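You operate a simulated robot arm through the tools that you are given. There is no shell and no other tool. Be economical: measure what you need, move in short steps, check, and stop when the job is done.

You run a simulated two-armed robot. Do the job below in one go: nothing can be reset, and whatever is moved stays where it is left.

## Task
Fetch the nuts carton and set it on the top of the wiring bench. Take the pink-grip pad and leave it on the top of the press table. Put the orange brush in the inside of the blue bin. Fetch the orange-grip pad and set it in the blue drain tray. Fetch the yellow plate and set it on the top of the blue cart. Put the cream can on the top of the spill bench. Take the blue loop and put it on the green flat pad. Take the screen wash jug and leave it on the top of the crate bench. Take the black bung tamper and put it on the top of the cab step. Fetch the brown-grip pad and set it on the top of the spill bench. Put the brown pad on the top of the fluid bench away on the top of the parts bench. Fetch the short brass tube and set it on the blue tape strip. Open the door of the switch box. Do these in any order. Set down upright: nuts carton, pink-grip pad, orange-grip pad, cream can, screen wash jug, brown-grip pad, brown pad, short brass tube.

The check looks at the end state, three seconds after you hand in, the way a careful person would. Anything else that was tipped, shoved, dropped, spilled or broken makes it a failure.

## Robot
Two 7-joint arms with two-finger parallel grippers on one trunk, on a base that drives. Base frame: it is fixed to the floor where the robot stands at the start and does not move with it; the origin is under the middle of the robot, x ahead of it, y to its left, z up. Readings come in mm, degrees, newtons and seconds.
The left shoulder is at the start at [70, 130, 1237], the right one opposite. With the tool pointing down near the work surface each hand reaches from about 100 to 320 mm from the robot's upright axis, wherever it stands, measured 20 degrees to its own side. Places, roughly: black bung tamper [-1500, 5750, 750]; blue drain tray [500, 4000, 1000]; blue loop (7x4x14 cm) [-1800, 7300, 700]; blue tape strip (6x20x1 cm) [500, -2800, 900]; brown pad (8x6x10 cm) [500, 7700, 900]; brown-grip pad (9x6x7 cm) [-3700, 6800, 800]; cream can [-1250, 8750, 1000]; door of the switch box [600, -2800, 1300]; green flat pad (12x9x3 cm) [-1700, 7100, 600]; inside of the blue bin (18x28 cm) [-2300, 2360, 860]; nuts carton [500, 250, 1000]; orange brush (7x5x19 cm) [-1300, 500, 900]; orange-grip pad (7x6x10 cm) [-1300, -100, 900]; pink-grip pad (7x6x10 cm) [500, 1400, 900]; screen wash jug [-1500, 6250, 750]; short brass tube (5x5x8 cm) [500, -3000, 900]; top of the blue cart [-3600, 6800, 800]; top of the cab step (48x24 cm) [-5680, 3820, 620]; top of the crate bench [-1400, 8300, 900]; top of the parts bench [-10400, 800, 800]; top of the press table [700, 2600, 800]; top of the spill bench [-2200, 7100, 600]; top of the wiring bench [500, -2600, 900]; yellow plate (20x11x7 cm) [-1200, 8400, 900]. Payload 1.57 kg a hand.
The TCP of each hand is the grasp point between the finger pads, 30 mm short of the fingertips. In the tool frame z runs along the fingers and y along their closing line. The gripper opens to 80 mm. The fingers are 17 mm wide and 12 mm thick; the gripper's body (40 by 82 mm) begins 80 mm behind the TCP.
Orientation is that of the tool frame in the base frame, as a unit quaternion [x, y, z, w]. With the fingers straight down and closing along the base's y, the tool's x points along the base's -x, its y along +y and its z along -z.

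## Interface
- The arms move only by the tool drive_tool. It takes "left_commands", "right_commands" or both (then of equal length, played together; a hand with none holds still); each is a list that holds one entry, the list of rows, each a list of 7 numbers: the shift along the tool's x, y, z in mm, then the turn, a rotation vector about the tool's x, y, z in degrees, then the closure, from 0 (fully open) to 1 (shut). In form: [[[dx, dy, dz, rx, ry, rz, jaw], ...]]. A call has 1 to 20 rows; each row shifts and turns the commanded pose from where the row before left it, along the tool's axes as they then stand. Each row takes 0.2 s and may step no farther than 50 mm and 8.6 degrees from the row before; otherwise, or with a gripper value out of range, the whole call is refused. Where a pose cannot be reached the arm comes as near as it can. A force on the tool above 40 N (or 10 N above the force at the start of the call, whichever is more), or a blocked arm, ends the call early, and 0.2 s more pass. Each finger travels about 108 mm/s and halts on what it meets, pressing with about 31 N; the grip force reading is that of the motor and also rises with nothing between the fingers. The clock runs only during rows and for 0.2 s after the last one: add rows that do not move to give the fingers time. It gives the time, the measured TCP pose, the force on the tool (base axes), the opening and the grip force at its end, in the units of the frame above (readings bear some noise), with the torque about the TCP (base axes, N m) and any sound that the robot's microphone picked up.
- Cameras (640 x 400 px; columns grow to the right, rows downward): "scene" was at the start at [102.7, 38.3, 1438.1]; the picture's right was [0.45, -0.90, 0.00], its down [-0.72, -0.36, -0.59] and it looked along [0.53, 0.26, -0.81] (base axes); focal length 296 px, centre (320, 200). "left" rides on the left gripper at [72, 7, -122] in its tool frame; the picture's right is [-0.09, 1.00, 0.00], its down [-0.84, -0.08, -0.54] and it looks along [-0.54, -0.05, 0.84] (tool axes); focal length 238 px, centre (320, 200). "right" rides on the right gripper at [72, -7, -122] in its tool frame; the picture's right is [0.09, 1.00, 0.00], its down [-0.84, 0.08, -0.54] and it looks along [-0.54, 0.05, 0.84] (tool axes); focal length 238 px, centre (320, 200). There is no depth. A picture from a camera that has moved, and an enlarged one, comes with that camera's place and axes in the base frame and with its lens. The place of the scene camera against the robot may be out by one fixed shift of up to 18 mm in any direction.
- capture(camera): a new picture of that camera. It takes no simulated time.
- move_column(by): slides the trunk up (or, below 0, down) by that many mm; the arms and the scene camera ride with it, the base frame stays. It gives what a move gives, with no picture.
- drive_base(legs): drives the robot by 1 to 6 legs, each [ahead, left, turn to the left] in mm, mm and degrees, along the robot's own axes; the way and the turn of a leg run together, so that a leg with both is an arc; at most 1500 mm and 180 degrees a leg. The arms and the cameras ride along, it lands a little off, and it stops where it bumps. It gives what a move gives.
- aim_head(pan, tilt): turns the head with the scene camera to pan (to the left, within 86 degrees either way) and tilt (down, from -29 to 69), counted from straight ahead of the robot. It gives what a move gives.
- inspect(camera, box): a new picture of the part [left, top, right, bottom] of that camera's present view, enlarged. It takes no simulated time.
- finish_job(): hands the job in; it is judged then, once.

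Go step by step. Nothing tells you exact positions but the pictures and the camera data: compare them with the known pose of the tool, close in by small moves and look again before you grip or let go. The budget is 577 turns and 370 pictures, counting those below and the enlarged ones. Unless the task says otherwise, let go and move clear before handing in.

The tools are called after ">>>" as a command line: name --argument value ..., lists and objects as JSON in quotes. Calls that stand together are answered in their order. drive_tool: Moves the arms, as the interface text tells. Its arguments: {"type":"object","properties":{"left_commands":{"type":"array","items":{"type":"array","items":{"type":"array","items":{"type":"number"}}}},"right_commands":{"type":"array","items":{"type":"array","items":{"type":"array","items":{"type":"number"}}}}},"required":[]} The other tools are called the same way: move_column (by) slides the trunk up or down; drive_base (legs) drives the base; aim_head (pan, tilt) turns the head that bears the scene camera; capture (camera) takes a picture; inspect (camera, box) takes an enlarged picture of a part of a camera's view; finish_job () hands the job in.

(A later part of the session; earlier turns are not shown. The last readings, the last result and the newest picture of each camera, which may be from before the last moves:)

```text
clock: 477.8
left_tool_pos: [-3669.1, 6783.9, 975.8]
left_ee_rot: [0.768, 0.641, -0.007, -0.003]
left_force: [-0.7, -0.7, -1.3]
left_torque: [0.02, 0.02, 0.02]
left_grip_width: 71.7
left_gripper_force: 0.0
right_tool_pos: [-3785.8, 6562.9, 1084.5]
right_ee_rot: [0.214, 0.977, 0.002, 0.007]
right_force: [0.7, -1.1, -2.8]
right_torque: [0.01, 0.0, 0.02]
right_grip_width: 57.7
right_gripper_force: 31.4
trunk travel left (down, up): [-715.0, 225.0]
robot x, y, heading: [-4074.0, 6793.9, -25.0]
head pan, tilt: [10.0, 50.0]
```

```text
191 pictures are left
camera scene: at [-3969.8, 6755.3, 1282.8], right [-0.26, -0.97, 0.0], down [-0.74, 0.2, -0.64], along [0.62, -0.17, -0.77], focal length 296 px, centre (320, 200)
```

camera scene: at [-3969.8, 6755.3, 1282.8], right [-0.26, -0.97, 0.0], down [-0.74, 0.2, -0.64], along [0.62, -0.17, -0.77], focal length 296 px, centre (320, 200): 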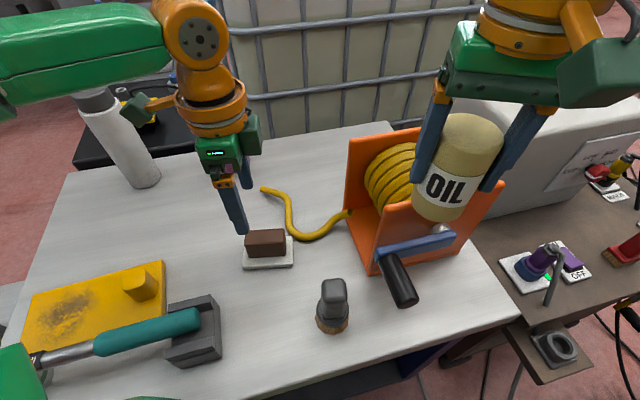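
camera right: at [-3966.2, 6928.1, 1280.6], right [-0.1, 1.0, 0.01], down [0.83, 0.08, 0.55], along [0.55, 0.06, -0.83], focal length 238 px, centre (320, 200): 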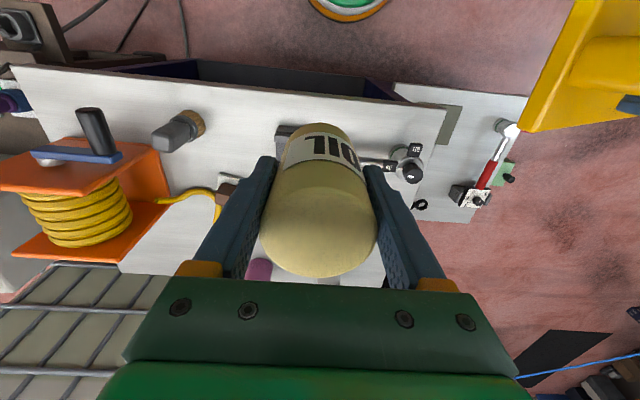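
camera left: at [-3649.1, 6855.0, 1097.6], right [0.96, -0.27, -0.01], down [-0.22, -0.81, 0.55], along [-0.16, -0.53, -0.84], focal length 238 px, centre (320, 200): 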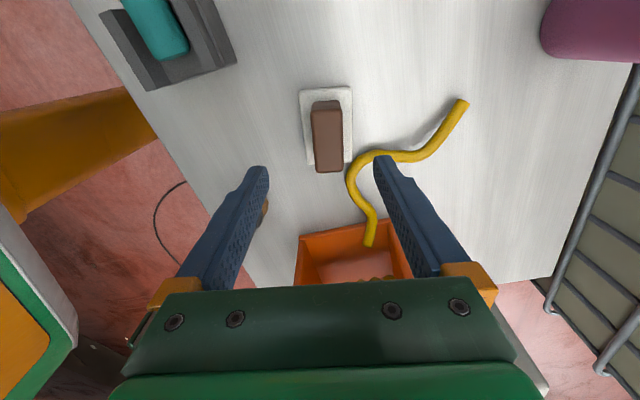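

>>> drive_tool --left_commands '[[[0, 3, 30, 0, 0, 0, 0.1], [0, 0, 30, 0, 0, 0, 0.1], [0, 0, 20, 0, 0, 0, 0.1], [0, 0, 0, 0, 0, 0, 0.1]]]'

>>> capture --camera "left"

```text
clock: 478.8
left_tool_pos: [-3666.7, 6783.4, 895.1]
left_ee_rot: [0.768, 0.641, -0.006, -0.002]
left_force: [0.9, -0.3, 0.0]
left_torque: [0.03, -0.02, -0.01]
left_grip_width: 71.9
left_gripper_force: 0.0
right_tool_pos: [-3783.5, 6562.6, 1084.2]
right_ee_rot: [0.214, 0.977, 0.002, 0.007]
right_force: [0.1, -0.3, -3.0]
right_torque: [0.03, 0.0, -0.04]
right_grip_width: 57.8
right_gripper_force: 31.1
trunk travel left (down, up): [-715.0, 225.0]
robot x, y, heading: [-4072.7, 6791.9, -25.1]
head pan, tilt: [10.0, 50.0]
```

```text
190 pictures are left
camera left: at [-3646.7, 6853.8, 1017.8], right [0.96, -0.27, -0.01], down [-0.22, -0.81, 0.55], along [-0.16, -0.53, -0.84], focal length 238 px, centre (320, 200)
```

left: 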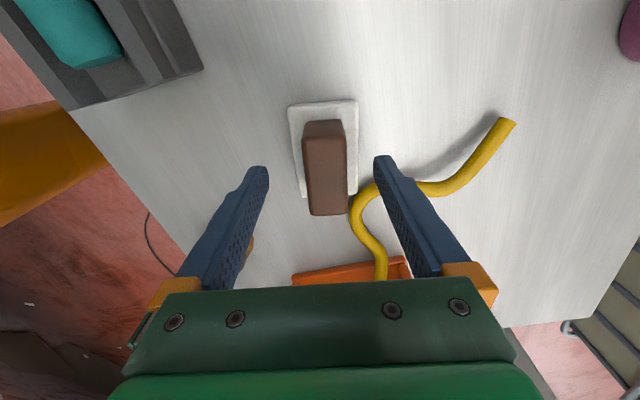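

>>> drive_tool --left_commands '[[[0, 2, 15, 0, 0, 0, 0.1], [0, 0, 15, 0, 0, 0, 0.1], [0, 0, 10, 0, 0, 0, 0.1], [0, 0, 0, 0, 0, 0, 0.1]]]'

>>> capture --camera "left"

```text
clock: 479.8
left_tool_pos: [-3665.8, 6781.7, 855.3]
left_ee_rot: [0.767, 0.641, -0.008, -0.004]
left_force: [0.6, -0.1, 0.4]
left_torque: [-0.04, 0.0, 0.0]
left_grip_width: 72.2
left_gripper_force: 0.1
right_tool_pos: [-3784.7, 6563.3, 1083.6]
right_ee_rot: [0.214, 0.977, 0.002, 0.007]
right_force: [0.3, 0.0, -1.7]
right_torque: [-0.01, 0.01, 0.01]
right_grip_width: 57.9
right_gripper_force: 31.4
trunk travel left (down, up): [-715.0, 225.0]
robot x, y, heading: [-4076.5, 6790.9, -25.0]
head pan, tilt: [10.0, 50.0]
```

```text
189 pictures are left
camera left: at [-3645.7, 6853.6, 977.2], right [0.96, -0.27, -0.01], down [-0.22, -0.81, 0.55], along [-0.16, -0.53, -0.84], focal length 238 px, centre (320, 200)
```

left: 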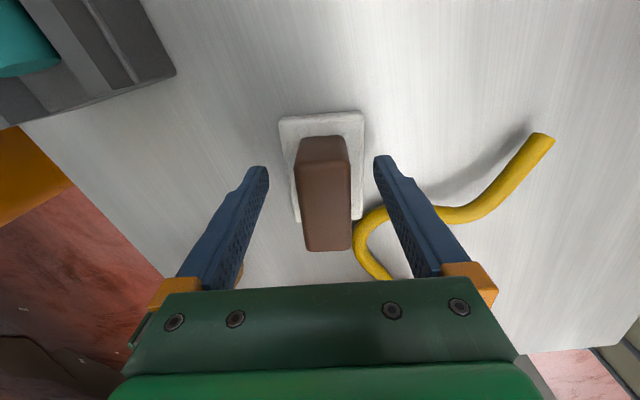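

>>> drive_tool --left_commands '[[[0, 0, 7, 0, 0, 0, 0.1], [0, 0, 0, 0, 0, 0, 0.3], [0, 0, 0, 0, 0, 0, 0.7], [0, 0, 0, 0, 0, 0, 1], [0, 0, 0, 0, 0, 0, 1], [0, 0, 0, 0, 0, 0, 1]]]'

>>> drive_tool --left_commands '[[[0, 0, -15, 0, 0, 0, 1], [0, 0, -30, 0, 0, 0, 1], [0, 0, -35, 0, 0, 0, 1], [0, 0, -35, 0, 0, 0, 1], [0, 0, 0, 0, 0, 0, 1]]]'

>>> capture --camera "scene"

```text
clock: 481.1
left_tool_pos: [-3666.5, 6783.5, 849.4]
left_ee_rot: [0.767, 0.642, -0.006, -0.003]
left_force: [1.9, -0.6, 4.3]
left_torque: [-0.18, -0.2, 0.05]
left_grip_width: 31.5
left_gripper_force: 31.0
right_tool_pos: [-3785.5, 6563.0, 1084.9]
right_ee_rot: [0.214, 0.977, 0.002, 0.006]
right_force: [-0.6, 0.0, -3.1]
right_torque: [0.0, 0.02, -0.02]
right_grip_width: 57.8
right_gripper_force: 31.2
trunk travel left (down, up): [-715.0, 225.0]
robot x, y, heading: [-4075.6, 6790.1, -25.2]
head pan, tilt: [10.0, 50.0]
```

```text
clock: 482.4
left_tool_pos: [-3665.4, 6782.3, 964.1]
left_ee_rot: [0.767, 0.642, -0.007, -0.002]
left_force: [-0.3, 0.7, -1.6]
left_torque: [0.04, -0.01, 0.01]
left_grip_width: 31.5
left_gripper_force: 31.0
right_tool_pos: [-3785.1, 6564.0, 1084.4]
right_ee_rot: [0.214, 0.977, 0.002, 0.005]
right_force: [-0.7, 0.2, -2.0]
right_torque: [0.01, 0.01, 0.03]
right_grip_width: 57.7
right_gripper_force: 30.9
trunk travel left (down, up): [-715.0, 225.0]
robot x, y, heading: [-4079.1, 6790.0, -25.2]
head pan, tilt: [10.0, 50.0]
```

```text
188 pictures are left
camera scene: at [-3969.1, 6755.2, 1282.7], right [-0.26, -0.97, 0.0], down [-0.74, 0.2, -0.64], along [0.62, -0.17, -0.77], focal length 296 px, centre (320, 200)
```

scene: 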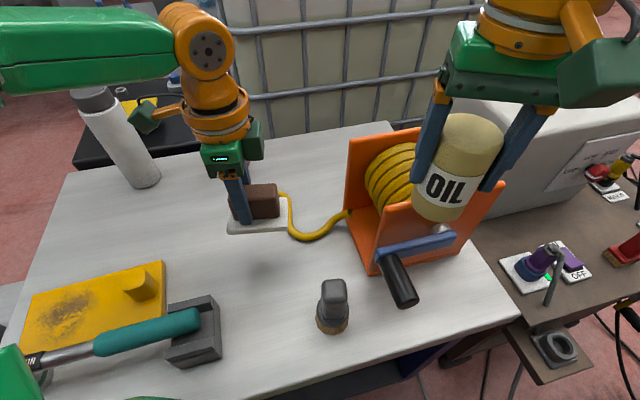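

Both items are in hand. I'll raise up and drive back around to the spill bench's north side.

>>> move_column --by 110

>>> drive_base --legs '[[-350, 0, 0], [0, 0, 25], [0, 1400, 0], [0, 250, 0], [0, 0, -90]]'

>>> drive_tool --left_commands '[[[0, -25, 0, 0, 0, -5, 1], [0, -25, 0, 0, 0, -5, 1], [0, -25, 0, 0, 0, 0, 1], [0, -20, 0, 0, 0, 0, 1], [0, 0, 0, 0, 0, 0, 1]]]'

>>> drive_base --legs '[[0, 1000, 0], [0, 1000, 0]]'

>>> aim_head --pan 0 --tilt 35

>>> capture --camera "scene"

```text
clock: 483.8
left_tool_pos: [-3664.8, 6782.5, 1074.1]
left_ee_rot: [0.767, 0.642, -0.008, -0.003]
left_force: [-0.6, 0.5, -1.3]
left_torque: [0.01, 0.01, -0.03]
left_grip_width: 31.7
left_gripper_force: 30.5
right_tool_pos: [-3784.4, 6562.4, 1194.3]
right_ee_rot: [0.213, 0.977, 0.003, 0.005]
right_force: [0.4, -0.6, -3.0]
right_torque: [0.01, 0.02, -0.04]
right_grip_width: 57.6
right_gripper_force: 30.2
trunk travel left (down, up): [-825.0, 115.0]
robot x, y, heading: [-4073.6, 6788.6, -24.9]
head pan, tilt: [10.0, 50.0]
```

```text
clock: 499.1
left_tool_pos: [-4229.2, 8192.5, 1073.1]
left_ee_rot: [0.993, 0.122, -0.004, -0.007]
left_force: [-0.2, 0.3, -1.6]
left_torque: [-0.02, 0.0, 0.01]
left_grip_width: 31.8
left_gripper_force: 31.3
right_tool_pos: [-4478.3, 8212.0, 1193.6]
right_ee_rot: [0.71, 0.704, -0.002, 0.006]
right_force: [0.5, 0.7, -3.1]
right_torque: [0.0, 0.02, 0.0]
right_grip_width: 57.9
right_gripper_force: 30.9
trunk travel left (down, up): [-825.0, 115.0]
robot x, y, heading: [-4394.8, 8576.2, -91.1]
head pan, tilt: [10.0, 50.0]
```

```text
clock: 500.3
left_tool_pos: [-4260.6, 8281.7, 1074.2]
left_ee_rot: [0.978, 0.208, -0.004, -0.007]
left_force: [1.0, 1.0, -0.9]
left_torque: [-0.01, -0.01, 0.03]
left_grip_width: 31.7
left_gripper_force: 30.8
right_tool_pos: [-4478.6, 8211.1, 1194.9]
right_ee_rot: [0.71, 0.704, -0.001, 0.005]
right_force: [0.1, -0.9, -3.3]
right_torque: [0.04, 0.03, 0.04]
right_grip_width: 57.5
right_gripper_force: 30.6
trunk travel left (down, up): [-825.0, 115.0]
robot x, y, heading: [-4390.2, 8572.2, -90.8]
head pan, tilt: [10.0, 50.0]
```

```text
clock: 510.2
left_tool_pos: [-2272.7, 8243.1, 1074.7]
left_ee_rot: [0.979, 0.203, -0.003, -0.008]
left_force: [-0.8, 0.1, -2.0]
left_torque: [0.02, 0.0, -0.02]
left_grip_width: 31.8
left_gripper_force: 31.2
right_tool_pos: [-2491.9, 8176.1, 1194.1]
right_ee_rot: [0.714, 0.7, -0.001, 0.007]
right_force: [-0.2, 0.7, -3.0]
right_torque: [0.06, -0.03, 0.0]
right_grip_width: 57.6
right_gripper_force: 31.3
trunk travel left (down, up): [-825.0, 115.0]
robot x, y, heading: [-2393.1, 8534.1, -91.7]
head pan, tilt: [10.0, 50.0]
```

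```text
clock: 511.0
left_tool_pos: [-2272.0, 8243.7, 1074.3]
left_ee_rot: [0.979, 0.202, -0.005, -0.006]
left_force: [0.8, -0.4, -1.0]
left_torque: [0.0, -0.02, 0.03]
left_grip_width: 31.7
left_gripper_force: 31.2
right_tool_pos: [-2491.1, 8175.7, 1194.4]
right_ee_rot: [0.714, 0.7, -0.001, 0.006]
right_force: [0.0, 0.1, -3.1]
right_torque: [0.04, -0.02, 0.04]
right_grip_width: 57.4
right_gripper_force: 31.1
trunk travel left (down, up): [-825.0, 115.0]
robot x, y, heading: [-2395.9, 8534.6, -91.6]
head pan, tilt: [0.0, 35.0]
```

```text
187 pictures are left
camera scene: at [-2415.0, 8401.1, 1414.4], right [-1.0, 0.03, 0.0], down [0.01, 0.57, -0.82], along [-0.02, -0.82, -0.57], focal length 296 px, centre (320, 200)
```

scene: 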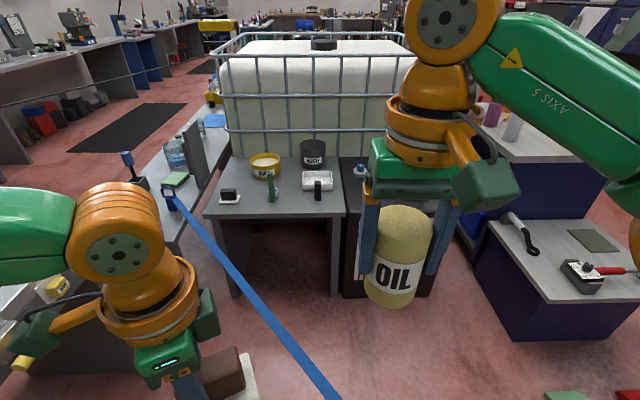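

>>> drive_base --legs '[[650, 0, 1.6]]'

>>> move_column --by -220

>>> drive_tool --right_commands '[[[0, 0, 30, 0, 0, 0, 1], [0, 0, 30, 0, 0, 0, 1], [0, 0, 30, 0, 0, 0, 1], [0, 0, 20, 0, 0, 0, 1], [0, 0, 0, 0, 0, 0, 1]]]'

>>> aim_head --pan 0 --tilt 48

>>> capture --camera "scene"

>>> capture --camera "right"

```text
clock: 514.6
left_tool_pos: [-2273.8, 7596.1, 1075.2]
left_ee_rot: [0.976, 0.216, -0.004, -0.006]
left_force: [0.4, -0.1, -1.2]
left_torque: [0.0, -0.02, 0.03]
left_grip_width: 31.5
left_gripper_force: 30.7
right_tool_pos: [-2489.9, 7523.8, 1194.2]
right_ee_rot: [0.705, 0.709, -0.002, 0.007]
right_force: [-0.9, 0.4, -1.5]
right_torque: [0.04, 0.0, -0.01]
right_grip_width: 57.4
right_gripper_force: 31.1
trunk travel left (down, up): [-825.0, 115.0]
robot x, y, heading: [-2409.0, 7882.6, -90.2]
head pan, tilt: [0.0, 35.0]
```

```text
clock: 517.0
left_tool_pos: [-2273.6, 7595.2, 854.5]
left_ee_rot: [0.976, 0.216, -0.004, -0.006]
left_force: [0.1, 1.2, -1.4]
left_torque: [0.01, 0.02, 0.0]
left_grip_width: 31.4
left_gripper_force: 30.9
right_tool_pos: [-2490.7, 7521.3, 974.4]
right_ee_rot: [0.705, 0.709, -0.002, 0.006]
right_force: [0.1, 0.2, -2.3]
right_torque: [0.04, -0.02, 0.0]
right_grip_width: 57.8
right_gripper_force: 31.4
trunk travel left (down, up): [-605.0, 335.0]
robot x, y, heading: [-2407.8, 7884.9, -89.9]
head pan, tilt: [0.0, 35.0]
```

```text
clock: 518.1
left_tool_pos: [-2272.5, 7595.8, 854.3]
left_ee_rot: [0.976, 0.216, -0.005, -0.007]
left_force: [0.2, -0.9, -1.0]
left_torque: [0.01, 0.01, -0.01]
left_grip_width: 31.5
left_gripper_force: 31.2
right_tool_pos: [-2489.1, 7521.6, 863.8]
right_ee_rot: [0.706, 0.709, -0.001, 0.007]
right_force: [0.3, -0.6, -3.2]
right_torque: [0.01, 0.0, 0.01]
right_grip_width: 57.4
right_gripper_force: 31.6
trunk travel left (down, up): [-605.0, 335.0]
robot x, y, heading: [-2408.7, 7883.7, -90.2]
head pan, tilt: [0.0, 35.0]
```

```text
clock: 518.9
left_tool_pos: [-2273.5, 7596.0, 854.7]
left_ee_rot: [0.976, 0.216, -0.004, -0.007]
left_force: [0.4, 0.7, -0.9]
left_torque: [0.0, 0.02, -0.03]
left_grip_width: 31.6
left_gripper_force: 30.9
right_tool_pos: [-2488.6, 7521.5, 865.6]
right_ee_rot: [0.705, 0.709, -0.002, 0.007]
right_force: [-0.7, 0.3, -3.5]
right_torque: [0.04, 0.0, -0.02]
right_grip_width: 57.8
right_gripper_force: 31.2
trunk travel left (down, up): [-605.0, 335.0]
robot x, y, heading: [-2407.5, 7884.4, -90.1]
head pan, tilt: [0.0, 48.0]
```

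```text
186 pictures are left
camera scene: at [-2420.3, 7758.7, 1175.5], right [-1.0, 0.0, 0.0], down [0.0, 0.74, -0.67], along [0.0, -0.67, -0.74], focal length 296 px, centre (320, 200)
```

scene: 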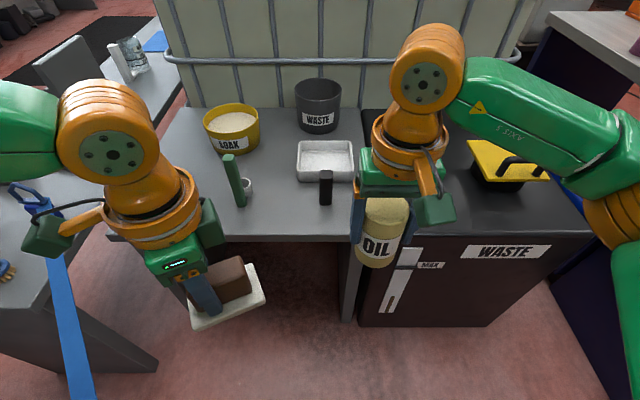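

```text
185 pictures are left
camera right: at [-2498.6, 7594.4, 985.5], right [1.0, 0.1, 0.01], down [0.08, -0.83, 0.55], along [0.06, -0.55, -0.83], focal length 238 px, centre (320, 200)
```

right: 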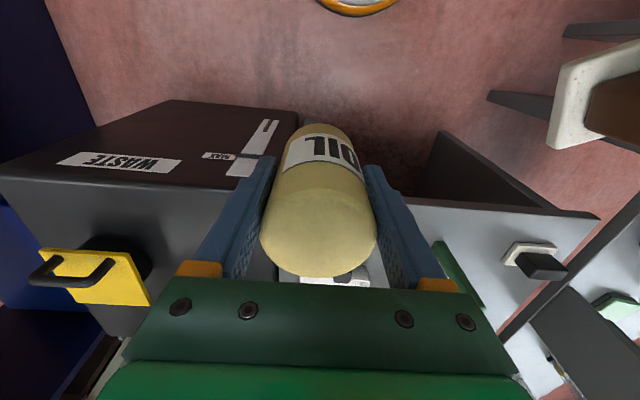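

The spill bench is at z about 618. Free spots are near (-2326, 7285) for the can, between the brush and the black bottle, and (-2122, 7285) for the brown pad, between the dark pad and the brush. I'll align both hands and approach.

>>> drive_tool --left_commands '[[[0, 0, 0, 0, 0, -8.1, 1], [0, 0, 0, 0, 0, -8.1, 1], [0, 0, 0, 0, 0, -8.1, 1], [0, 0, 0, 0, 0, -8.1, 1], [0, 0, 0, 0, 0, -8.1, 1], [0, 0, 0, 0, 0, -8.1, 1], [0, 0, 0, 0, 0, -8.1, 1], [0, 0, 0, 0, 0, -8.1, 1], [0, 0, 0, 0, 0, 0, 1]]]'

>>> drive_base --legs '[[0, 163, 0], [210, 0, 0]]'

>>> capture --camera "scene"

>>> capture --camera "left"

```text
clock: 520.9
left_tool_pos: [-2273.5, 7595.4, 855.1]
left_ee_rot: [0.708, 0.706, 0.0, -0.007]
left_force: [-0.4, 0.2, -1.0]
left_torque: [0.01, 0.0, -0.01]
left_grip_width: 31.7
left_gripper_force: 31.3
right_tool_pos: [-2489.1, 7520.8, 863.5]
right_ee_rot: [0.705, 0.709, -0.001, 0.006]
right_force: [-0.6, 0.2, -2.2]
right_torque: [0.08, -0.02, -0.01]
right_grip_width: 57.4
right_gripper_force: 31.2
trunk travel left (down, up): [-605.0, 335.0]
robot x, y, heading: [-2406.7, 7880.7, -90.0]
head pan, tilt: [0.0, 48.0]
```

```text
clock: 523.6
left_tool_pos: [-2112.1, 7386.6, 855.6]
left_ee_rot: [0.71, 0.704, 0.0, -0.008]
left_force: [-0.4, -0.3, -0.5]
left_torque: [0.04, 0.0, 0.0]
left_grip_width: 31.2
left_gripper_force: 30.7
right_tool_pos: [-2328.1, 7313.2, 863.9]
right_ee_rot: [0.705, 0.709, -0.001, 0.007]
right_force: [-1.3, -1.0, -3.1]
right_torque: [0.05, -0.01, 0.04]
right_grip_width: 57.7
right_gripper_force: 31.2
trunk travel left (down, up): [-605.0, 335.0]
robot x, y, heading: [-2243.4, 7671.8, -89.9]
head pan, tilt: [0.0, 48.0]
```

```text
184 pictures are left
camera scene: at [-2259.5, 7550.3, 1175.6], right [-1.0, 0.0, 0.0], down [0.0, 0.74, -0.67], along [0.0, -0.67, -0.74], focal length 296 px, centre (320, 200)
```

scene: 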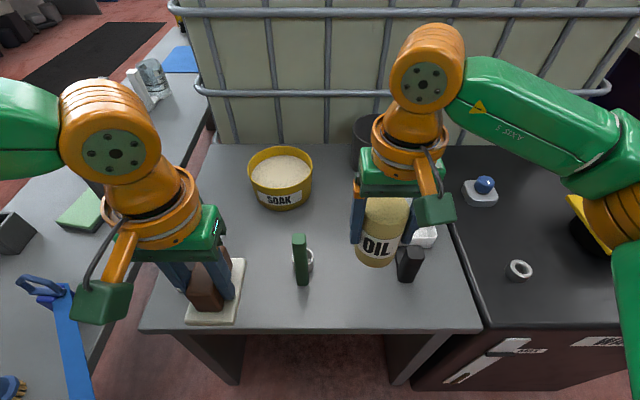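

```text
183 pictures are left
camera left: at [-2105.1, 7457.3, 977.6], right [1.0, -0.1, -0.01], down [-0.08, -0.84, 0.53], along [-0.06, -0.53, -0.85], focal length 238 px, centre (320, 200)
```

left: 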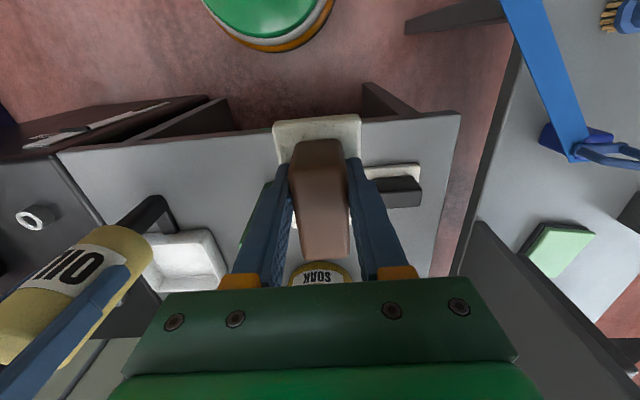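

>>> drive_base --legs '[[25, 0, 0]]'

>>> drive_tool --left_commands '[[[-25, -3, 0, 0, 0, 0, 1], [-25, -3, 0, 0, 0, 0, 1], [-20, 0, 0, 0, 0, 0, 1], [0, 0, 0, 0, 0, 0, 1]]]'

>>> move_column --by -150

>>> capture --camera "scene"

>>> capture --camera "left"

```text
clock: 524.4
left_tool_pos: [-2113.0, 7363.1, 855.9]
left_ee_rot: [0.71, 0.705, 0.0, -0.006]
left_force: [0.2, 0.1, -1.0]
left_torque: [0.02, 0.01, 0.01]
left_grip_width: 31.8
left_gripper_force: 31.2
right_tool_pos: [-2328.7, 7291.0, 865.4]
right_ee_rot: [0.705, 0.709, -0.002, 0.008]
right_force: [-0.6, -0.2, -3.2]
right_torque: [0.02, 0.05, 0.01]
right_grip_width: 57.7
right_gripper_force: 31.0
trunk travel left (down, up): [-605.0, 335.0]
robot x, y, heading: [-2246.7, 7647.6, -90.0]
head pan, tilt: [0.0, 48.0]
```

```text
clock: 525.4
left_tool_pos: [-2118.6, 7292.3, 852.8]
left_ee_rot: [0.709, 0.705, 0.0, -0.008]
left_force: [-0.5, -0.1, -1.3]
left_torque: [0.0, -0.03, -0.01]
left_grip_width: 31.7
left_gripper_force: 30.4
right_tool_pos: [-2328.1, 7287.6, 864.2]
right_ee_rot: [0.704, 0.71, -0.002, 0.007]
right_force: [-0.4, -0.6, -2.9]
right_torque: [0.0, 0.02, 0.01]
right_grip_width: 57.7
right_gripper_force: 30.8
trunk travel left (down, up): [-605.0, 335.0]
robot x, y, heading: [-2243.9, 7651.0, -90.0]
head pan, tilt: [0.0, 48.0]
```

```text
clock: 527.1
left_tool_pos: [-2119.8, 7291.6, 703.3]
left_ee_rot: [0.709, 0.705, 0.0, -0.007]
left_force: [-0.4, 0.8, -1.8]
left_torque: [0.0, 0.01, 0.0]
left_grip_width: 31.6
left_gripper_force: 30.8
right_tool_pos: [-2329.7, 7287.9, 714.3]
right_ee_rot: [0.705, 0.709, -0.003, 0.006]
right_force: [0.0, -0.4, -2.3]
right_torque: [0.04, -0.02, 0.01]
right_grip_width: 57.9
right_gripper_force: 31.1
trunk travel left (down, up): [-455.0, 485.0]
robot x, y, heading: [-2246.1, 7653.7, -90.1]
head pan, tilt: [0.0, 48.0]
```

```text
182 pictures are left
camera scene: at [-2259.6, 7525.3, 1025.5], right [-1.0, 0.0, 0.0], down [0.0, 0.74, -0.67], along [0.0, -0.67, -0.74], focal length 296 px, centre (320, 200)
```

scene: 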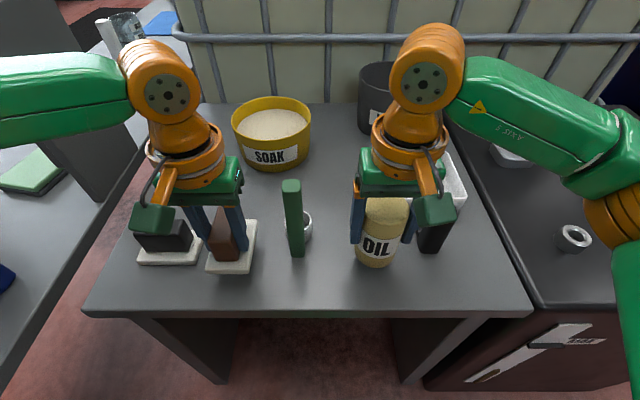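

```text
181 pictures are left
camera left: at [-2111.5, 7363.0, 826.6], right [1.0, -0.1, -0.01], down [-0.08, -0.84, 0.53], along [-0.06, -0.53, -0.85], focal length 238 px, centre (320, 200)
```

left: 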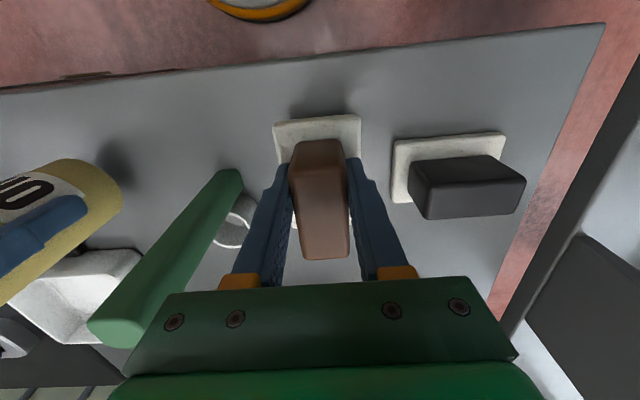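

>>> drive_tool --left_commands '[[[0, 0, 12, 0, 0, 0, 1], [0, 0, 6, 0, 0, 0, 1], [0, 0, 0, 0, 0, 0, 1]]]' --right_commands '[[[0, 0, 16, 0, 0, 0, 1], [0, 0, 12, 0, 0, 0, 1], [0, 0, 0, 0, 0, 0, 1]]]'

>>> drive_tool --left_commands '[[[0, 0, 3, 0, 0, 0, 1], [0, 0, 0, 0, 0, 0, 1]]]' --right_commands '[[[0, 0, 3, 0, 0, 0, 1], [0, 0, 0, 0, 0, 0, 1]]]'

```text
clock: 527.9
left_tool_pos: [-2119.0, 7295.3, 686.2]
left_ee_rot: [0.71, 0.704, -0.001, -0.007]
left_force: [-0.3, 0.2, -1.2]
left_torque: [-0.01, -0.02, 0.0]
left_grip_width: 31.8
left_gripper_force: 30.8
right_tool_pos: [-2328.6, 7289.5, 687.3]
right_ee_rot: [0.705, 0.709, -0.005, 0.008]
right_force: [-1.7, -3.6, 23.0]
right_torque: [-0.08, 0.56, 0.06]
right_grip_width: 57.9
right_gripper_force: 31.2
trunk travel left (down, up): [-455.0, 485.0]
robot x, y, heading: [-2245.1, 7649.0, -89.8]
head pan, tilt: [0.0, 48.0]
```

```text
clock: 528.5
left_tool_pos: [-2119.0, 7294.5, 683.2]
left_ee_rot: [0.709, 0.706, -0.002, -0.006]
left_force: [0.8, 0.3, -0.5]
left_torque: [0.01, 0.02, 0.01]
left_grip_width: 31.9
left_gripper_force: 30.9
right_tool_pos: [-2329.8, 7289.7, 685.5]
right_ee_rot: [0.705, 0.709, -0.004, 0.008]
right_force: [-0.2, -1.2, 23.3]
right_torque: [-0.1, 0.54, 0.05]
right_grip_width: 57.7
right_gripper_force: 30.9
trunk travel left (down, up): [-455.0, 485.0]
robot x, y, heading: [-2247.4, 7650.5, -90.1]
head pan, tilt: [0.0, 48.0]
```

>>> drive_tool --right_commands '[[[0, 0, -2, 0, 0, 0, 1], [0, 0, 0, 0, 0, 0, 0.5], [0, 0, 0, 0, 0, 0, 0], [0, 0, -20, 0, 0, 0, 0], [0, 0, -35, 0, 0, 0, 0], [0, 0, -35, 0, 0, 0, 0], [0, 0, -30, 0, 0, 0, 0]]]'

>>> drive_tool --left_commands '[[[0, 0, 3, 0, 0, 0, 1], [0, 0, 3, 0, 0, 0, 1], [0, 0, 0, 0, 0, 0, 1]]]'

```text
clock: 530.1
left_tool_pos: [-2119.2, 7293.0, 682.9]
left_ee_rot: [0.71, 0.704, 0.0, -0.007]
left_force: [-0.4, -0.3, -1.6]
left_torque: [0.03, 0.0, 0.01]
left_grip_width: 31.3
left_gripper_force: 30.8
right_tool_pos: [-2329.3, 7289.9, 805.3]
right_ee_rot: [0.705, 0.709, -0.002, 0.006]
right_force: [-0.9, 1.1, -1.1]
right_torque: [-0.01, -0.01, 0.0]
right_grip_width: 80.3
right_gripper_force: 0.1
trunk travel left (down, up): [-455.0, 485.0]
robot x, y, heading: [-2246.6, 7649.7, -89.9]
head pan, tilt: [0.0, 48.0]
```

```text
clock: 530.9
left_tool_pos: [-2120.4, 7291.5, 677.2]
left_ee_rot: [0.709, 0.705, 0.0, -0.008]
left_force: [0.3, 0.8, -0.5]
left_torque: [0.02, -0.02, 0.04]
left_grip_width: 31.6
left_gripper_force: 31.4
right_tool_pos: [-2329.9, 7288.0, 805.3]
right_ee_rot: [0.705, 0.709, -0.002, 0.006]
right_force: [0.6, 0.5, -0.2]
right_torque: [0.02, 0.03, 0.0]
right_grip_width: 79.7
right_gripper_force: 0.1
trunk travel left (down, up): [-455.0, 485.0]
robot x, y, heading: [-2244.9, 7647.7, -90.1]
head pan, tilt: [0.0, 48.0]
```

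>>> drive_tool --left_commands '[[[0, 0, 2, 0, 0, 0, 1], [0, 0, 2, 0, 0, 0, 1], [0, 0, 0, 0, 0, 0, 1]]]'

>>> capture --camera "left"

```text
clock: 531.7
left_tool_pos: [-2120.3, 7292.5, 672.5]
left_ee_rot: [0.71, 0.704, 0.0, -0.007]
left_force: [0.3, 0.3, -1.6]
left_torque: [-0.02, 0.0, 0.05]
left_grip_width: 31.4
left_gripper_force: 30.5
right_tool_pos: [-2329.1, 7289.1, 805.2]
right_ee_rot: [0.705, 0.709, -0.002, 0.007]
right_force: [-0.2, -0.3, 0.6]
right_torque: [0.03, 0.01, 0.0]
right_grip_width: 80.1
right_gripper_force: 0.0
trunk travel left (down, up): [-455.0, 485.0]
robot x, y, heading: [-2243.6, 7649.4, -90.1]
head pan, tilt: [0.0, 48.0]
```

```text
180 pictures are left
camera left: at [-2111.7, 7363.9, 795.6], right [0.99, -0.1, -0.01], down [-0.08, -0.84, 0.53], along [-0.06, -0.53, -0.85], focal length 238 px, centre (320, 200)
```

left: 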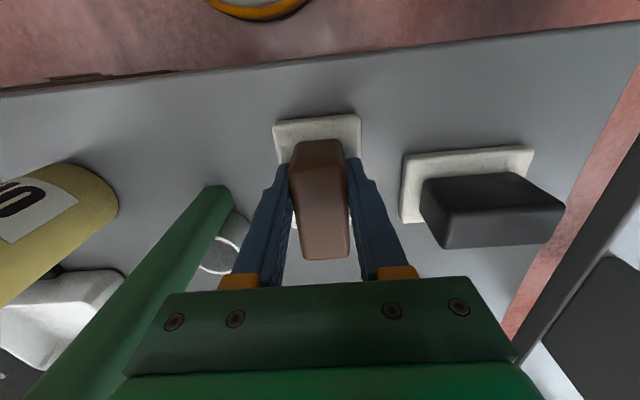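

>>> drive_tool --left_commands '[[[0, 0, 3, 0, 0, 0, 1], [0, 0, 2, 0, 0, 0, 1], [0, 0, 0, 0, 0, 0, 1]]]'

>>> drive_tool --left_commands '[[[0, 0, 2, 0, 0, 0, 1], [0, 0, 0, 0, 0, 0, 1]]]'

```text
clock: 532.5
left_tool_pos: [-2119.9, 7294.2, 668.9]
left_ee_rot: [0.71, 0.704, -0.001, -0.007]
left_force: [2.3, -2.5, 12.1]
left_torque: [-0.87, -0.45, -0.04]
left_grip_width: 31.7
left_gripper_force: 31.3
right_tool_pos: [-2330.0, 7290.7, 805.7]
right_ee_rot: [0.705, 0.709, -0.002, 0.008]
right_force: [0.6, -0.2, -0.9]
right_torque: [-0.01, -0.02, -0.03]
right_grip_width: 79.9
right_gripper_force: 0.0
trunk travel left (down, up): [-455.0, 485.0]
robot x, y, heading: [-2249.0, 7644.8, -90.0]
head pan, tilt: [0.0, 48.0]
```

```text
clock: 533.1
left_tool_pos: [-2120.6, 7294.4, 666.8]
left_ee_rot: [0.71, 0.704, -0.001, -0.006]
left_force: [2.4, -5.0, 22.9]
left_torque: [-0.09, -0.7, 0.0]
left_grip_width: 31.8
left_gripper_force: 30.8
right_tool_pos: [-2330.6, 7291.5, 805.2]
right_ee_rot: [0.705, 0.709, -0.002, 0.009]
right_force: [-0.2, 0.1, 0.2]
right_torque: [-0.03, -0.06, -0.03]
right_grip_width: 79.9
right_gripper_force: 0.0
trunk travel left (down, up): [-455.0, 485.0]
robot x, y, heading: [-2248.7, 7647.8, -89.9]
head pan, tilt: [0.0, 48.0]
```

Contact. I'll release the brown pad with a limited opening and lift.

>>> drive_tool --left_commands '[[[0, 0, -2, 0, 0, 0, 1], [0, 0, 0, 0, 0, 0, 0.6], [0, 0, 0, 0, 0, 0, 0.3], [0, 0, 0, 0, 0, 0, 0.3], [0, 0, -25, 0, 0, 0, 0.3], [0, 0, -35, 0, 0, 0, 0.3], [0, 0, -35, 0, 0, 0, 0.3], [0, 0, -30, 0, 0, 0, 0.1]]]'

>>> capture --camera "scene"

>>> capture --camera "left"

```text
clock: 534.9
left_tool_pos: [-2109.3, 7299.3, 791.4]
left_ee_rot: [0.709, 0.705, -0.001, -0.007]
left_force: [0.5, 0.7, 0.7]
left_torque: [0.0, -0.02, 0.01]
left_grip_width: 71.9
left_gripper_force: 0.1
left hand out of reach, approached as far as the arm can: row 8
right_tool_pos: [-2329.2, 7290.1, 805.4]
right_ee_rot: [0.705, 0.709, -0.001, 0.007]
right_force: [-0.7, 0.3, 0.0]
right_torque: [0.02, 0.02, 0.01]
right_grip_width: 80.3
right_gripper_force: 0.1
trunk travel left (down, up): [-455.0, 485.0]
robot x, y, heading: [-2242.0, 7649.6, -90.1]
head pan, tilt: [0.0, 48.0]
```

```text
179 pictures are left
camera scene: at [-2259.7, 7526.6, 1025.7], right [-1.0, 0.0, 0.0], down [0.0, 0.74, -0.67], along [0.0, -0.67, -0.74], focal length 296 px, centre (320, 200)
```

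scene: 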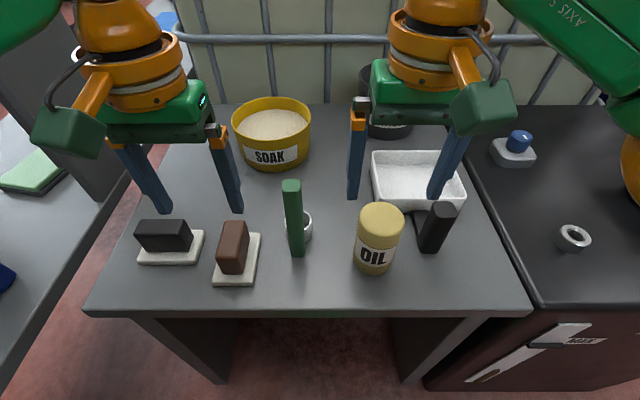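

```text
178 pictures are left
camera left: at [-2101.8, 7369.4, 914.0], right [1.0, -0.1, -0.01], down [-0.07, -0.84, 0.54], along [-0.06, -0.53, -0.84], focal length 238 px, centre (320, 200)
```

left: 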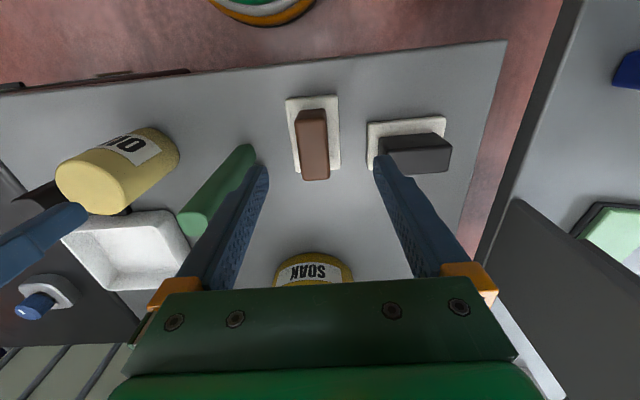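

The can and brown pad stand on the spill bench. Next is the blue loop on the adjacent bench. I'll raise a little, back up and move left toward it.

>>> move_column --by 80

>>> drive_base --legs '[[-150, 0, 0], [0, 250, 0]]'

>>> aim_head --pan 25 --tilt 45

>>> capture --camera "scene"

>>> capture --camera "left"

```text
clock: 536.1
left_tool_pos: [-2109.9, 7297.8, 870.5]
left_ee_rot: [0.709, 0.705, -0.001, -0.008]
left_force: [0.9, 0.5, 0.3]
left_torque: [0.0, -0.01, -0.01]
left_grip_width: 71.9
left_gripper_force: 0.0
right_tool_pos: [-2329.8, 7288.7, 887.1]
right_ee_rot: [0.705, 0.709, -0.002, 0.006]
right_force: [0.0, -0.1, 0.4]
right_torque: [0.0, 0.05, -0.03]
right_grip_width: 79.9
right_gripper_force: 0.0
trunk travel left (down, up): [-535.0, 405.0]
robot x, y, heading: [-2245.9, 7646.5, -90.0]
head pan, tilt: [0.0, 48.0]
```

```text
clock: 538.9
left_tool_pos: [-1860.9, 7447.1, 869.7]
left_ee_rot: [0.71, 0.704, -0.001, -0.008]
left_force: [0.0, -0.2, 0.0]
left_torque: [-0.01, 0.02, 0.02]
left_grip_width: 72.1
left_gripper_force: 0.1
right_tool_pos: [-2079.9, 7439.3, 884.1]
right_ee_rot: [0.707, 0.707, -0.002, 0.007]
right_force: [0.8, 0.6, 0.4]
right_torque: [0.0, 0.02, -0.01]
right_grip_width: 80.2
right_gripper_force: 0.1
trunk travel left (down, up): [-535.0, 405.0]
robot x, y, heading: [-1992.6, 7800.1, -90.1]
head pan, tilt: [0.0, 48.0]
```

```text
clock: 539.8
left_tool_pos: [-1859.7, 7447.0, 870.7]
left_ee_rot: [0.709, 0.705, -0.001, -0.008]
left_force: [-0.2, -0.4, -0.1]
left_torque: [0.03, -0.02, -0.04]
left_grip_width: 71.9
left_gripper_force: 0.0
right_tool_pos: [-2079.4, 7439.5, 884.3]
right_ee_rot: [0.705, 0.709, -0.002, 0.007]
right_force: [-0.2, 0.7, -0.8]
right_torque: [-0.02, -0.01, 0.01]
right_grip_width: 79.9
right_gripper_force: 0.0
trunk travel left (down, up): [-535.0, 405.0]
robot x, y, heading: [-1994.6, 7801.7, -90.1]
head pan, tilt: [25.0, 45.0]
```

```text
177 pictures are left
camera scene: at [-1975.1, 7680.5, 1109.8], right [-0.91, -0.42, 0.0], down [-0.3, 0.64, -0.71], along [0.3, -0.64, -0.71], focal length 296 px, centre (320, 200)
```

scene: 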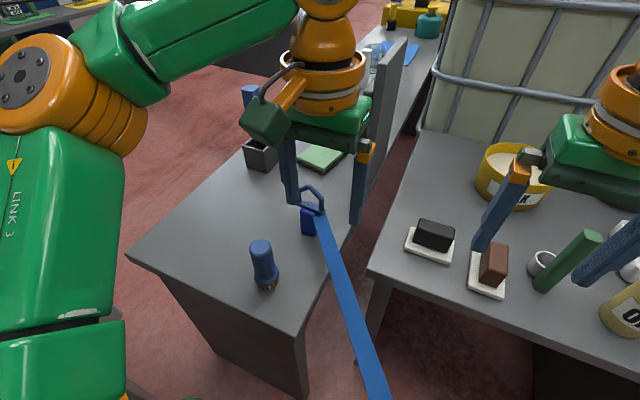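

```text
176 pictures are left
camera left: at [-1852.0, 7518.2, 993.3], right [1.0, -0.1, -0.01], down [-0.08, -0.84, 0.53], along [-0.06, -0.53, -0.84], focal length 238 px, centre (320, 200)
```

left: 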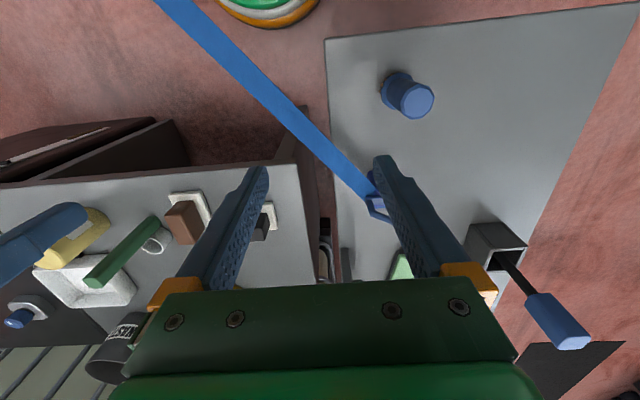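

>>> inspect --camera "scene" --box '[230, 120, 390, 300]'

>>> inspect --camera "left" --box '[320, 140, 480, 290]'

```text
2.22 times, centred on (310, 210) of scene
camera zoom: at [-1975.1, 7680.5, 1109.8], right [-0.91, -0.42, 0.0], down [-0.3, 0.64, -0.71], along [0.3, -0.64, -0.71], focal length 657 px, centre (342, 178)
```

zoom: 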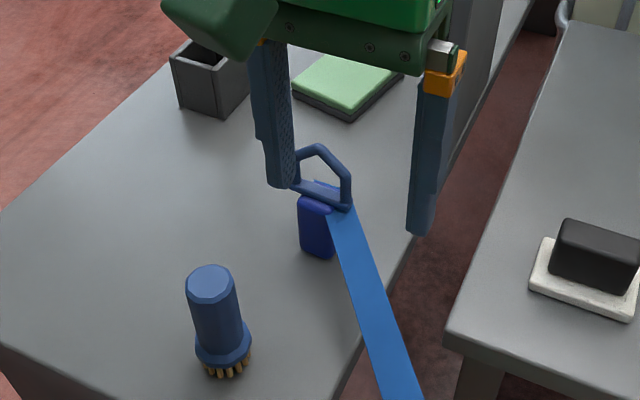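

```text
2.67 times, centred on (400, 215) of left
camera zoom: at [-1852.0, 7518.2, 993.3], right [1.0, -0.1, -0.01], down [-0.08, -0.84, 0.53], along [-0.06, -0.53, -0.84], focal length 636 px, centre (107, 160)
```

zoom: 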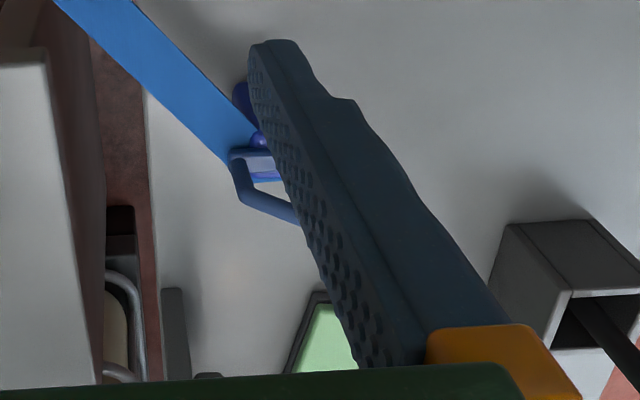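

The loop is a block with a ring on top at about (-1781, 7298), with its long side along x. I'll reposition, turn the base right to aim the left shoulder at it, and rotate the hand to close along y.

>>> drive_base --legs '[[85, -5, 0], [0, 0, -27]]'

>>> drive_tool --left_commands '[[[0, 0, 0, 0, 0, 8.2, 0.1], [0, 0, 0, 0, 0, 8.2, 0.1], [0, 0, 0, 0, 0, 8.2, 0.1], [0, 0, 0, 0, 0, 8.2, 0], [0, 0, 0, 0, 0, 8.2, 0], [0, 0, 0, 0, 0, 8.2, 0], [0, 0, 0, 0, 0, 8.2, 0], [0, 0, 0, 0, 0, 5.6, 0], [0, 0, 0, 0, 0, 0, 0]]]'

```text
clock: 542.2
left_tool_pos: [-2039.5, 7338.7, 871.2]
left_ee_rot: [0.854, 0.52, 0.002, -0.007]
left_force: [-0.3, 0.2, 0.1]
left_torque: [-0.02, 0.02, 0.02]
left_grip_width: 71.8
left_gripper_force: 0.1
right_tool_pos: [-2239.7, 7431.1, 884.9]
right_ee_rot: [0.852, 0.524, -0.003, 0.006]
right_force: [0.9, 0.6, 0.0]
right_torque: [-0.05, 0.01, -0.03]
right_grip_width: 79.7
right_gripper_force: 0.1
trunk travel left (down, up): [-535.0, 405.0]
robot x, y, heading: [-2001.4, 7715.0, -117.3]
head pan, tilt: [25.0, 45.0]
```

```text
clock: 544.2
left_tool_pos: [-2039.7, 7338.3, 871.2]
left_ee_rot: [1.0, -0.004, -0.004, -0.007]
left_force: [0.0, 0.1, 0.0]
left_torque: [0.05, 0.0, 0.0]
left_grip_width: 79.8
left_gripper_force: 0.2
right_tool_pos: [-2238.5, 7432.0, 885.1]
right_ee_rot: [0.852, 0.524, -0.003, 0.006]
right_force: [-0.2, -0.3, 0.4]
right_torque: [-0.01, 0.0, 0.01]
right_grip_width: 79.8
right_gripper_force: 0.0
trunk travel left (down, up): [-535.0, 405.0]
robot x, y, heading: [-2002.2, 7714.8, -117.3]
head pan, tilt: [25.0, 45.0]
```

>>> drive_tool --left_commands '[[[35, 0, 0, 0, 0, 0, 0], [35, 0, 0, 0, 0, 0, 0], [35, 0, 0, 0, 0, 0, 0], [35, 5, 0, 0, 0, 0, 0], [35, 10, 0, 0, 0, 0, 0], [35, 10, 0, 0, 0, 0, 0], [30, 10, 0, 0, 0, 0, 0], [0, 0, 0, 0, 0, 0, 0]]]'

>>> aim_head --pan 55 --tilt 45

>>> capture --camera "scene"

>>> capture --camera "left"

```text
clock: 546.0
left_tool_pos: [-1800.6, 7300.7, 868.4]
left_ee_rot: [1.0, -0.003, -0.002, -0.007]
left_force: [0.5, 0.5, 0.1]
left_torque: [0.02, 0.02, 0.0]
left_grip_width: 79.9
left_gripper_force: 0.0
right_tool_pos: [-2239.4, 7433.0, 883.9]
right_ee_rot: [0.852, 0.524, -0.004, 0.006]
right_force: [-0.3, 0.8, 0.9]
right_torque: [0.01, 0.01, -0.03]
right_grip_width: 79.7
right_gripper_force: 0.2
trunk travel left (down, up): [-535.0, 405.0]
robot x, y, heading: [-2003.3, 7712.3, -117.3]
head pan, tilt: [25.0, 45.0]
```

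```text
clock: 547.0
left_tool_pos: [-1801.2, 7301.0, 868.6]
left_ee_rot: [1.0, -0.002, -0.003, -0.006]
left_force: [-0.2, -0.4, -1.0]
left_torque: [0.02, -0.01, -0.04]
left_grip_width: 80.1
left_gripper_force: 0.0
right_tool_pos: [-2237.9, 7431.1, 884.7]
right_ee_rot: [0.852, 0.524, -0.003, 0.006]
right_force: [-0.5, -0.3, -0.4]
right_torque: [-0.01, -0.01, 0.02]
right_grip_width: 80.1
right_gripper_force: 0.1
trunk travel left (down, up): [-535.0, 405.0]
robot x, y, heading: [-2002.6, 7712.2, -117.3]
head pan, tilt: [55.0, 45.0]
```

```text
173 pictures are left
camera scene: at [-1999.2, 7602.9, 1109.8], right [-0.88, -0.47, 0.0], down [-0.33, 0.63, -0.71], along [0.33, -0.63, -0.71], focal length 296 px, centre (320, 200)
```

scene: 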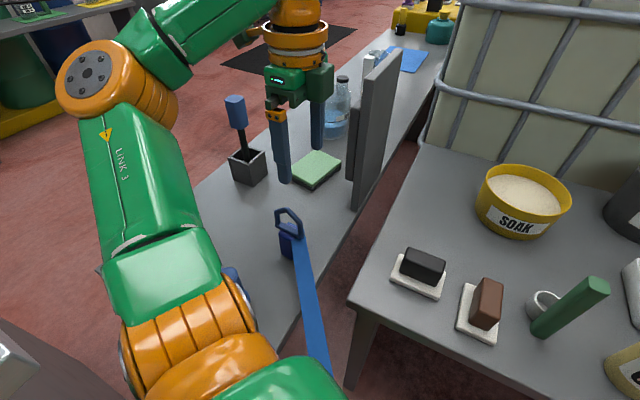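

```text
172 pictures are left
camera left: at [-1727.9, 7292.6, 989.6], right [-0.1, -1.0, -0.01], down [-0.83, 0.07, 0.55], along [-0.54, 0.07, -0.84], focal length 238 px, centre (320, 200)
```

left: 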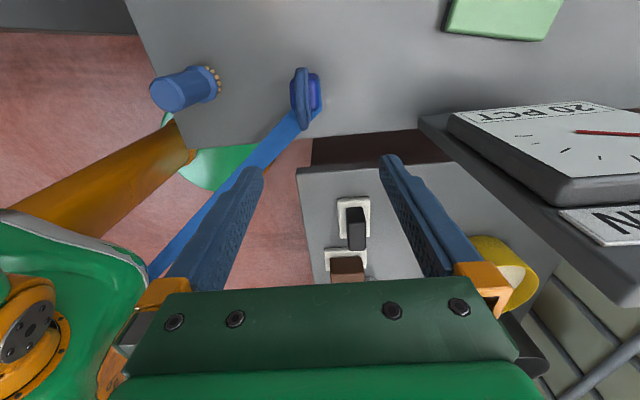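

>>> drive_tool --left_commands '[[[14, -6, 0, 0, 0, 0, 0], [13, -6, 0, 0, 0, 0, 0], [0, 0, 0, 0, 0, 0, 0]]]'

>>> move_column --by -45

>>> capture --camera "left"

```text
clock: 547.8
left_tool_pos: [-1773.0, 7312.5, 867.4]
left_ee_rot: [1.0, -0.003, -0.003, -0.007]
left_force: [-0.1, -0.1, 0.3]
left_torque: [0.03, -0.05, 0.0]
left_grip_width: 79.8
left_gripper_force: 0.0
right_tool_pos: [-2238.6, 7431.1, 885.2]
right_ee_rot: [0.852, 0.523, -0.004, 0.007]
right_force: [-0.7, -0.2, 0.0]
right_torque: [-0.02, -0.02, 0.0]
right_grip_width: 80.1
right_gripper_force: 0.0
trunk travel left (down, up): [-535.0, 405.0]
robot x, y, heading: [-2000.4, 7712.3, -117.2]
head pan, tilt: [55.0, 45.0]
```

```text
clock: 548.6
left_tool_pos: [-1773.1, 7313.3, 823.2]
left_ee_rot: [1.0, -0.002, -0.003, -0.007]
left_force: [0.3, -0.4, -0.5]
left_torque: [0.01, -0.03, 0.01]
left_grip_width: 80.0
left_gripper_force: 0.0
right_tool_pos: [-2239.7, 7431.3, 840.9]
right_ee_rot: [0.852, 0.524, -0.004, 0.006]
right_force: [-0.3, -1.2, 0.4]
right_torque: [0.0, 0.01, 0.03]
right_grip_width: 80.1
right_gripper_force: 0.0
trunk travel left (down, up): [-490.0, 450.0]
robot x, y, heading: [-2000.7, 7710.9, -117.4]
head pan, tilt: [55.0, 45.0]
```

```text
171 pictures are left
camera left: at [-1700.7, 7305.2, 944.8], right [-0.1, -1.0, -0.01], down [-0.83, 0.07, 0.55], along [-0.54, 0.07, -0.84], focal length 238 px, centre (320, 200)
```

left: 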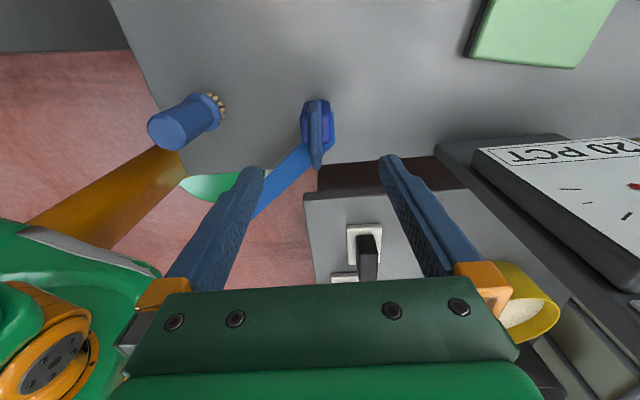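

>>> drive_tool --left_commands '[[[5, -6, 0, 0, 0, 0, 0], [0, 0, 20, 0, 0, 0, 0], [0, 0, 0, 0, 0, 0, 0]]]'

>>> move_column --by -50

>>> capture --camera "left"

>>> capture --camera "scene"

```text
clock: 549.4
left_tool_pos: [-1769.3, 7320.9, 803.3]
left_ee_rot: [1.0, -0.003, -0.003, -0.007]
left_force: [0.0, -0.3, -0.6]
left_torque: [-0.01, 0.0, 0.01]
left_grip_width: 79.8
left_gripper_force: 0.0
right_tool_pos: [-2238.9, 7431.0, 840.4]
right_ee_rot: [0.852, 0.524, -0.004, 0.005]
right_force: [-0.2, -0.2, 0.6]
right_torque: [0.0, -0.01, 0.02]
right_grip_width: 79.9
right_gripper_force: 0.1
trunk travel left (down, up): [-490.0, 450.0]
robot x, y, heading: [-1999.9, 7712.5, -117.3]
head pan, tilt: [55.0, 45.0]
```

```text
clock: 550.4
left_tool_pos: [-1767.1, 7320.6, 754.0]
left_ee_rot: [1.0, -0.002, -0.004, -0.007]
left_force: [-0.1, 0.0, 0.3]
left_torque: [0.01, 0.02, -0.01]
left_grip_width: 80.0
left_gripper_force: 0.0
right_tool_pos: [-2239.0, 7431.7, 790.0]
right_ee_rot: [0.852, 0.524, -0.003, 0.007]
right_force: [0.5, 0.4, -0.2]
right_torque: [0.0, -0.01, -0.01]
right_grip_width: 80.0
right_gripper_force: 0.0
trunk travel left (down, up): [-440.0, 500.0]
robot x, y, heading: [-2004.6, 7710.1, -117.0]
head pan, tilt: [55.0, 45.0]
```

```text
170 pictures are left
camera left: at [-1695.7, 7311.7, 875.2], right [-0.1, -1.0, -0.01], down [-0.83, 0.07, 0.55], along [-0.54, 0.07, -0.84], focal length 238 px, centre (320, 200)
```

left: 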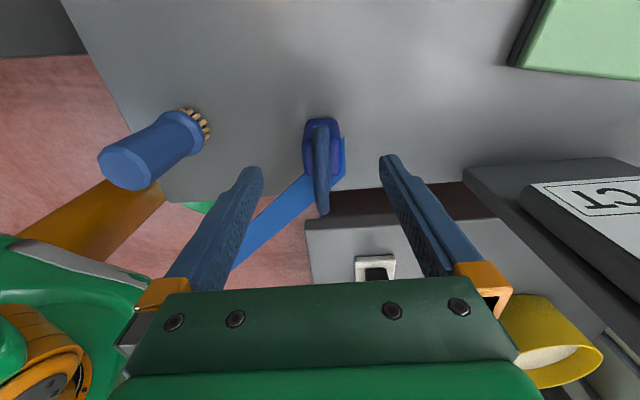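

```text
169 pictures are left
camera scene: at [-1999.1, 7603.1, 1014.8], right [-0.88, -0.47, 0.0], down [-0.33, 0.63, -0.71], along [0.33, -0.63, -0.71], focal length 296 px, centre (320, 200)
```

scene: 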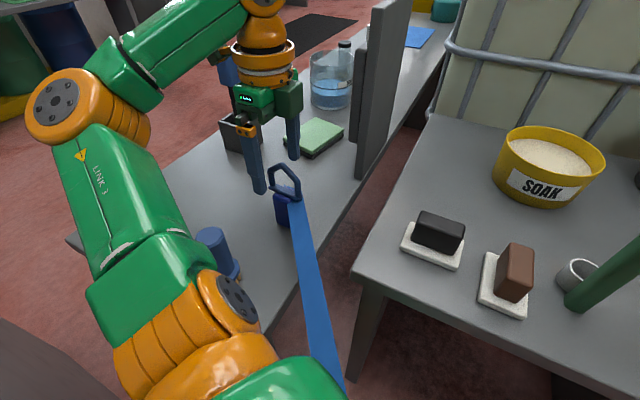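

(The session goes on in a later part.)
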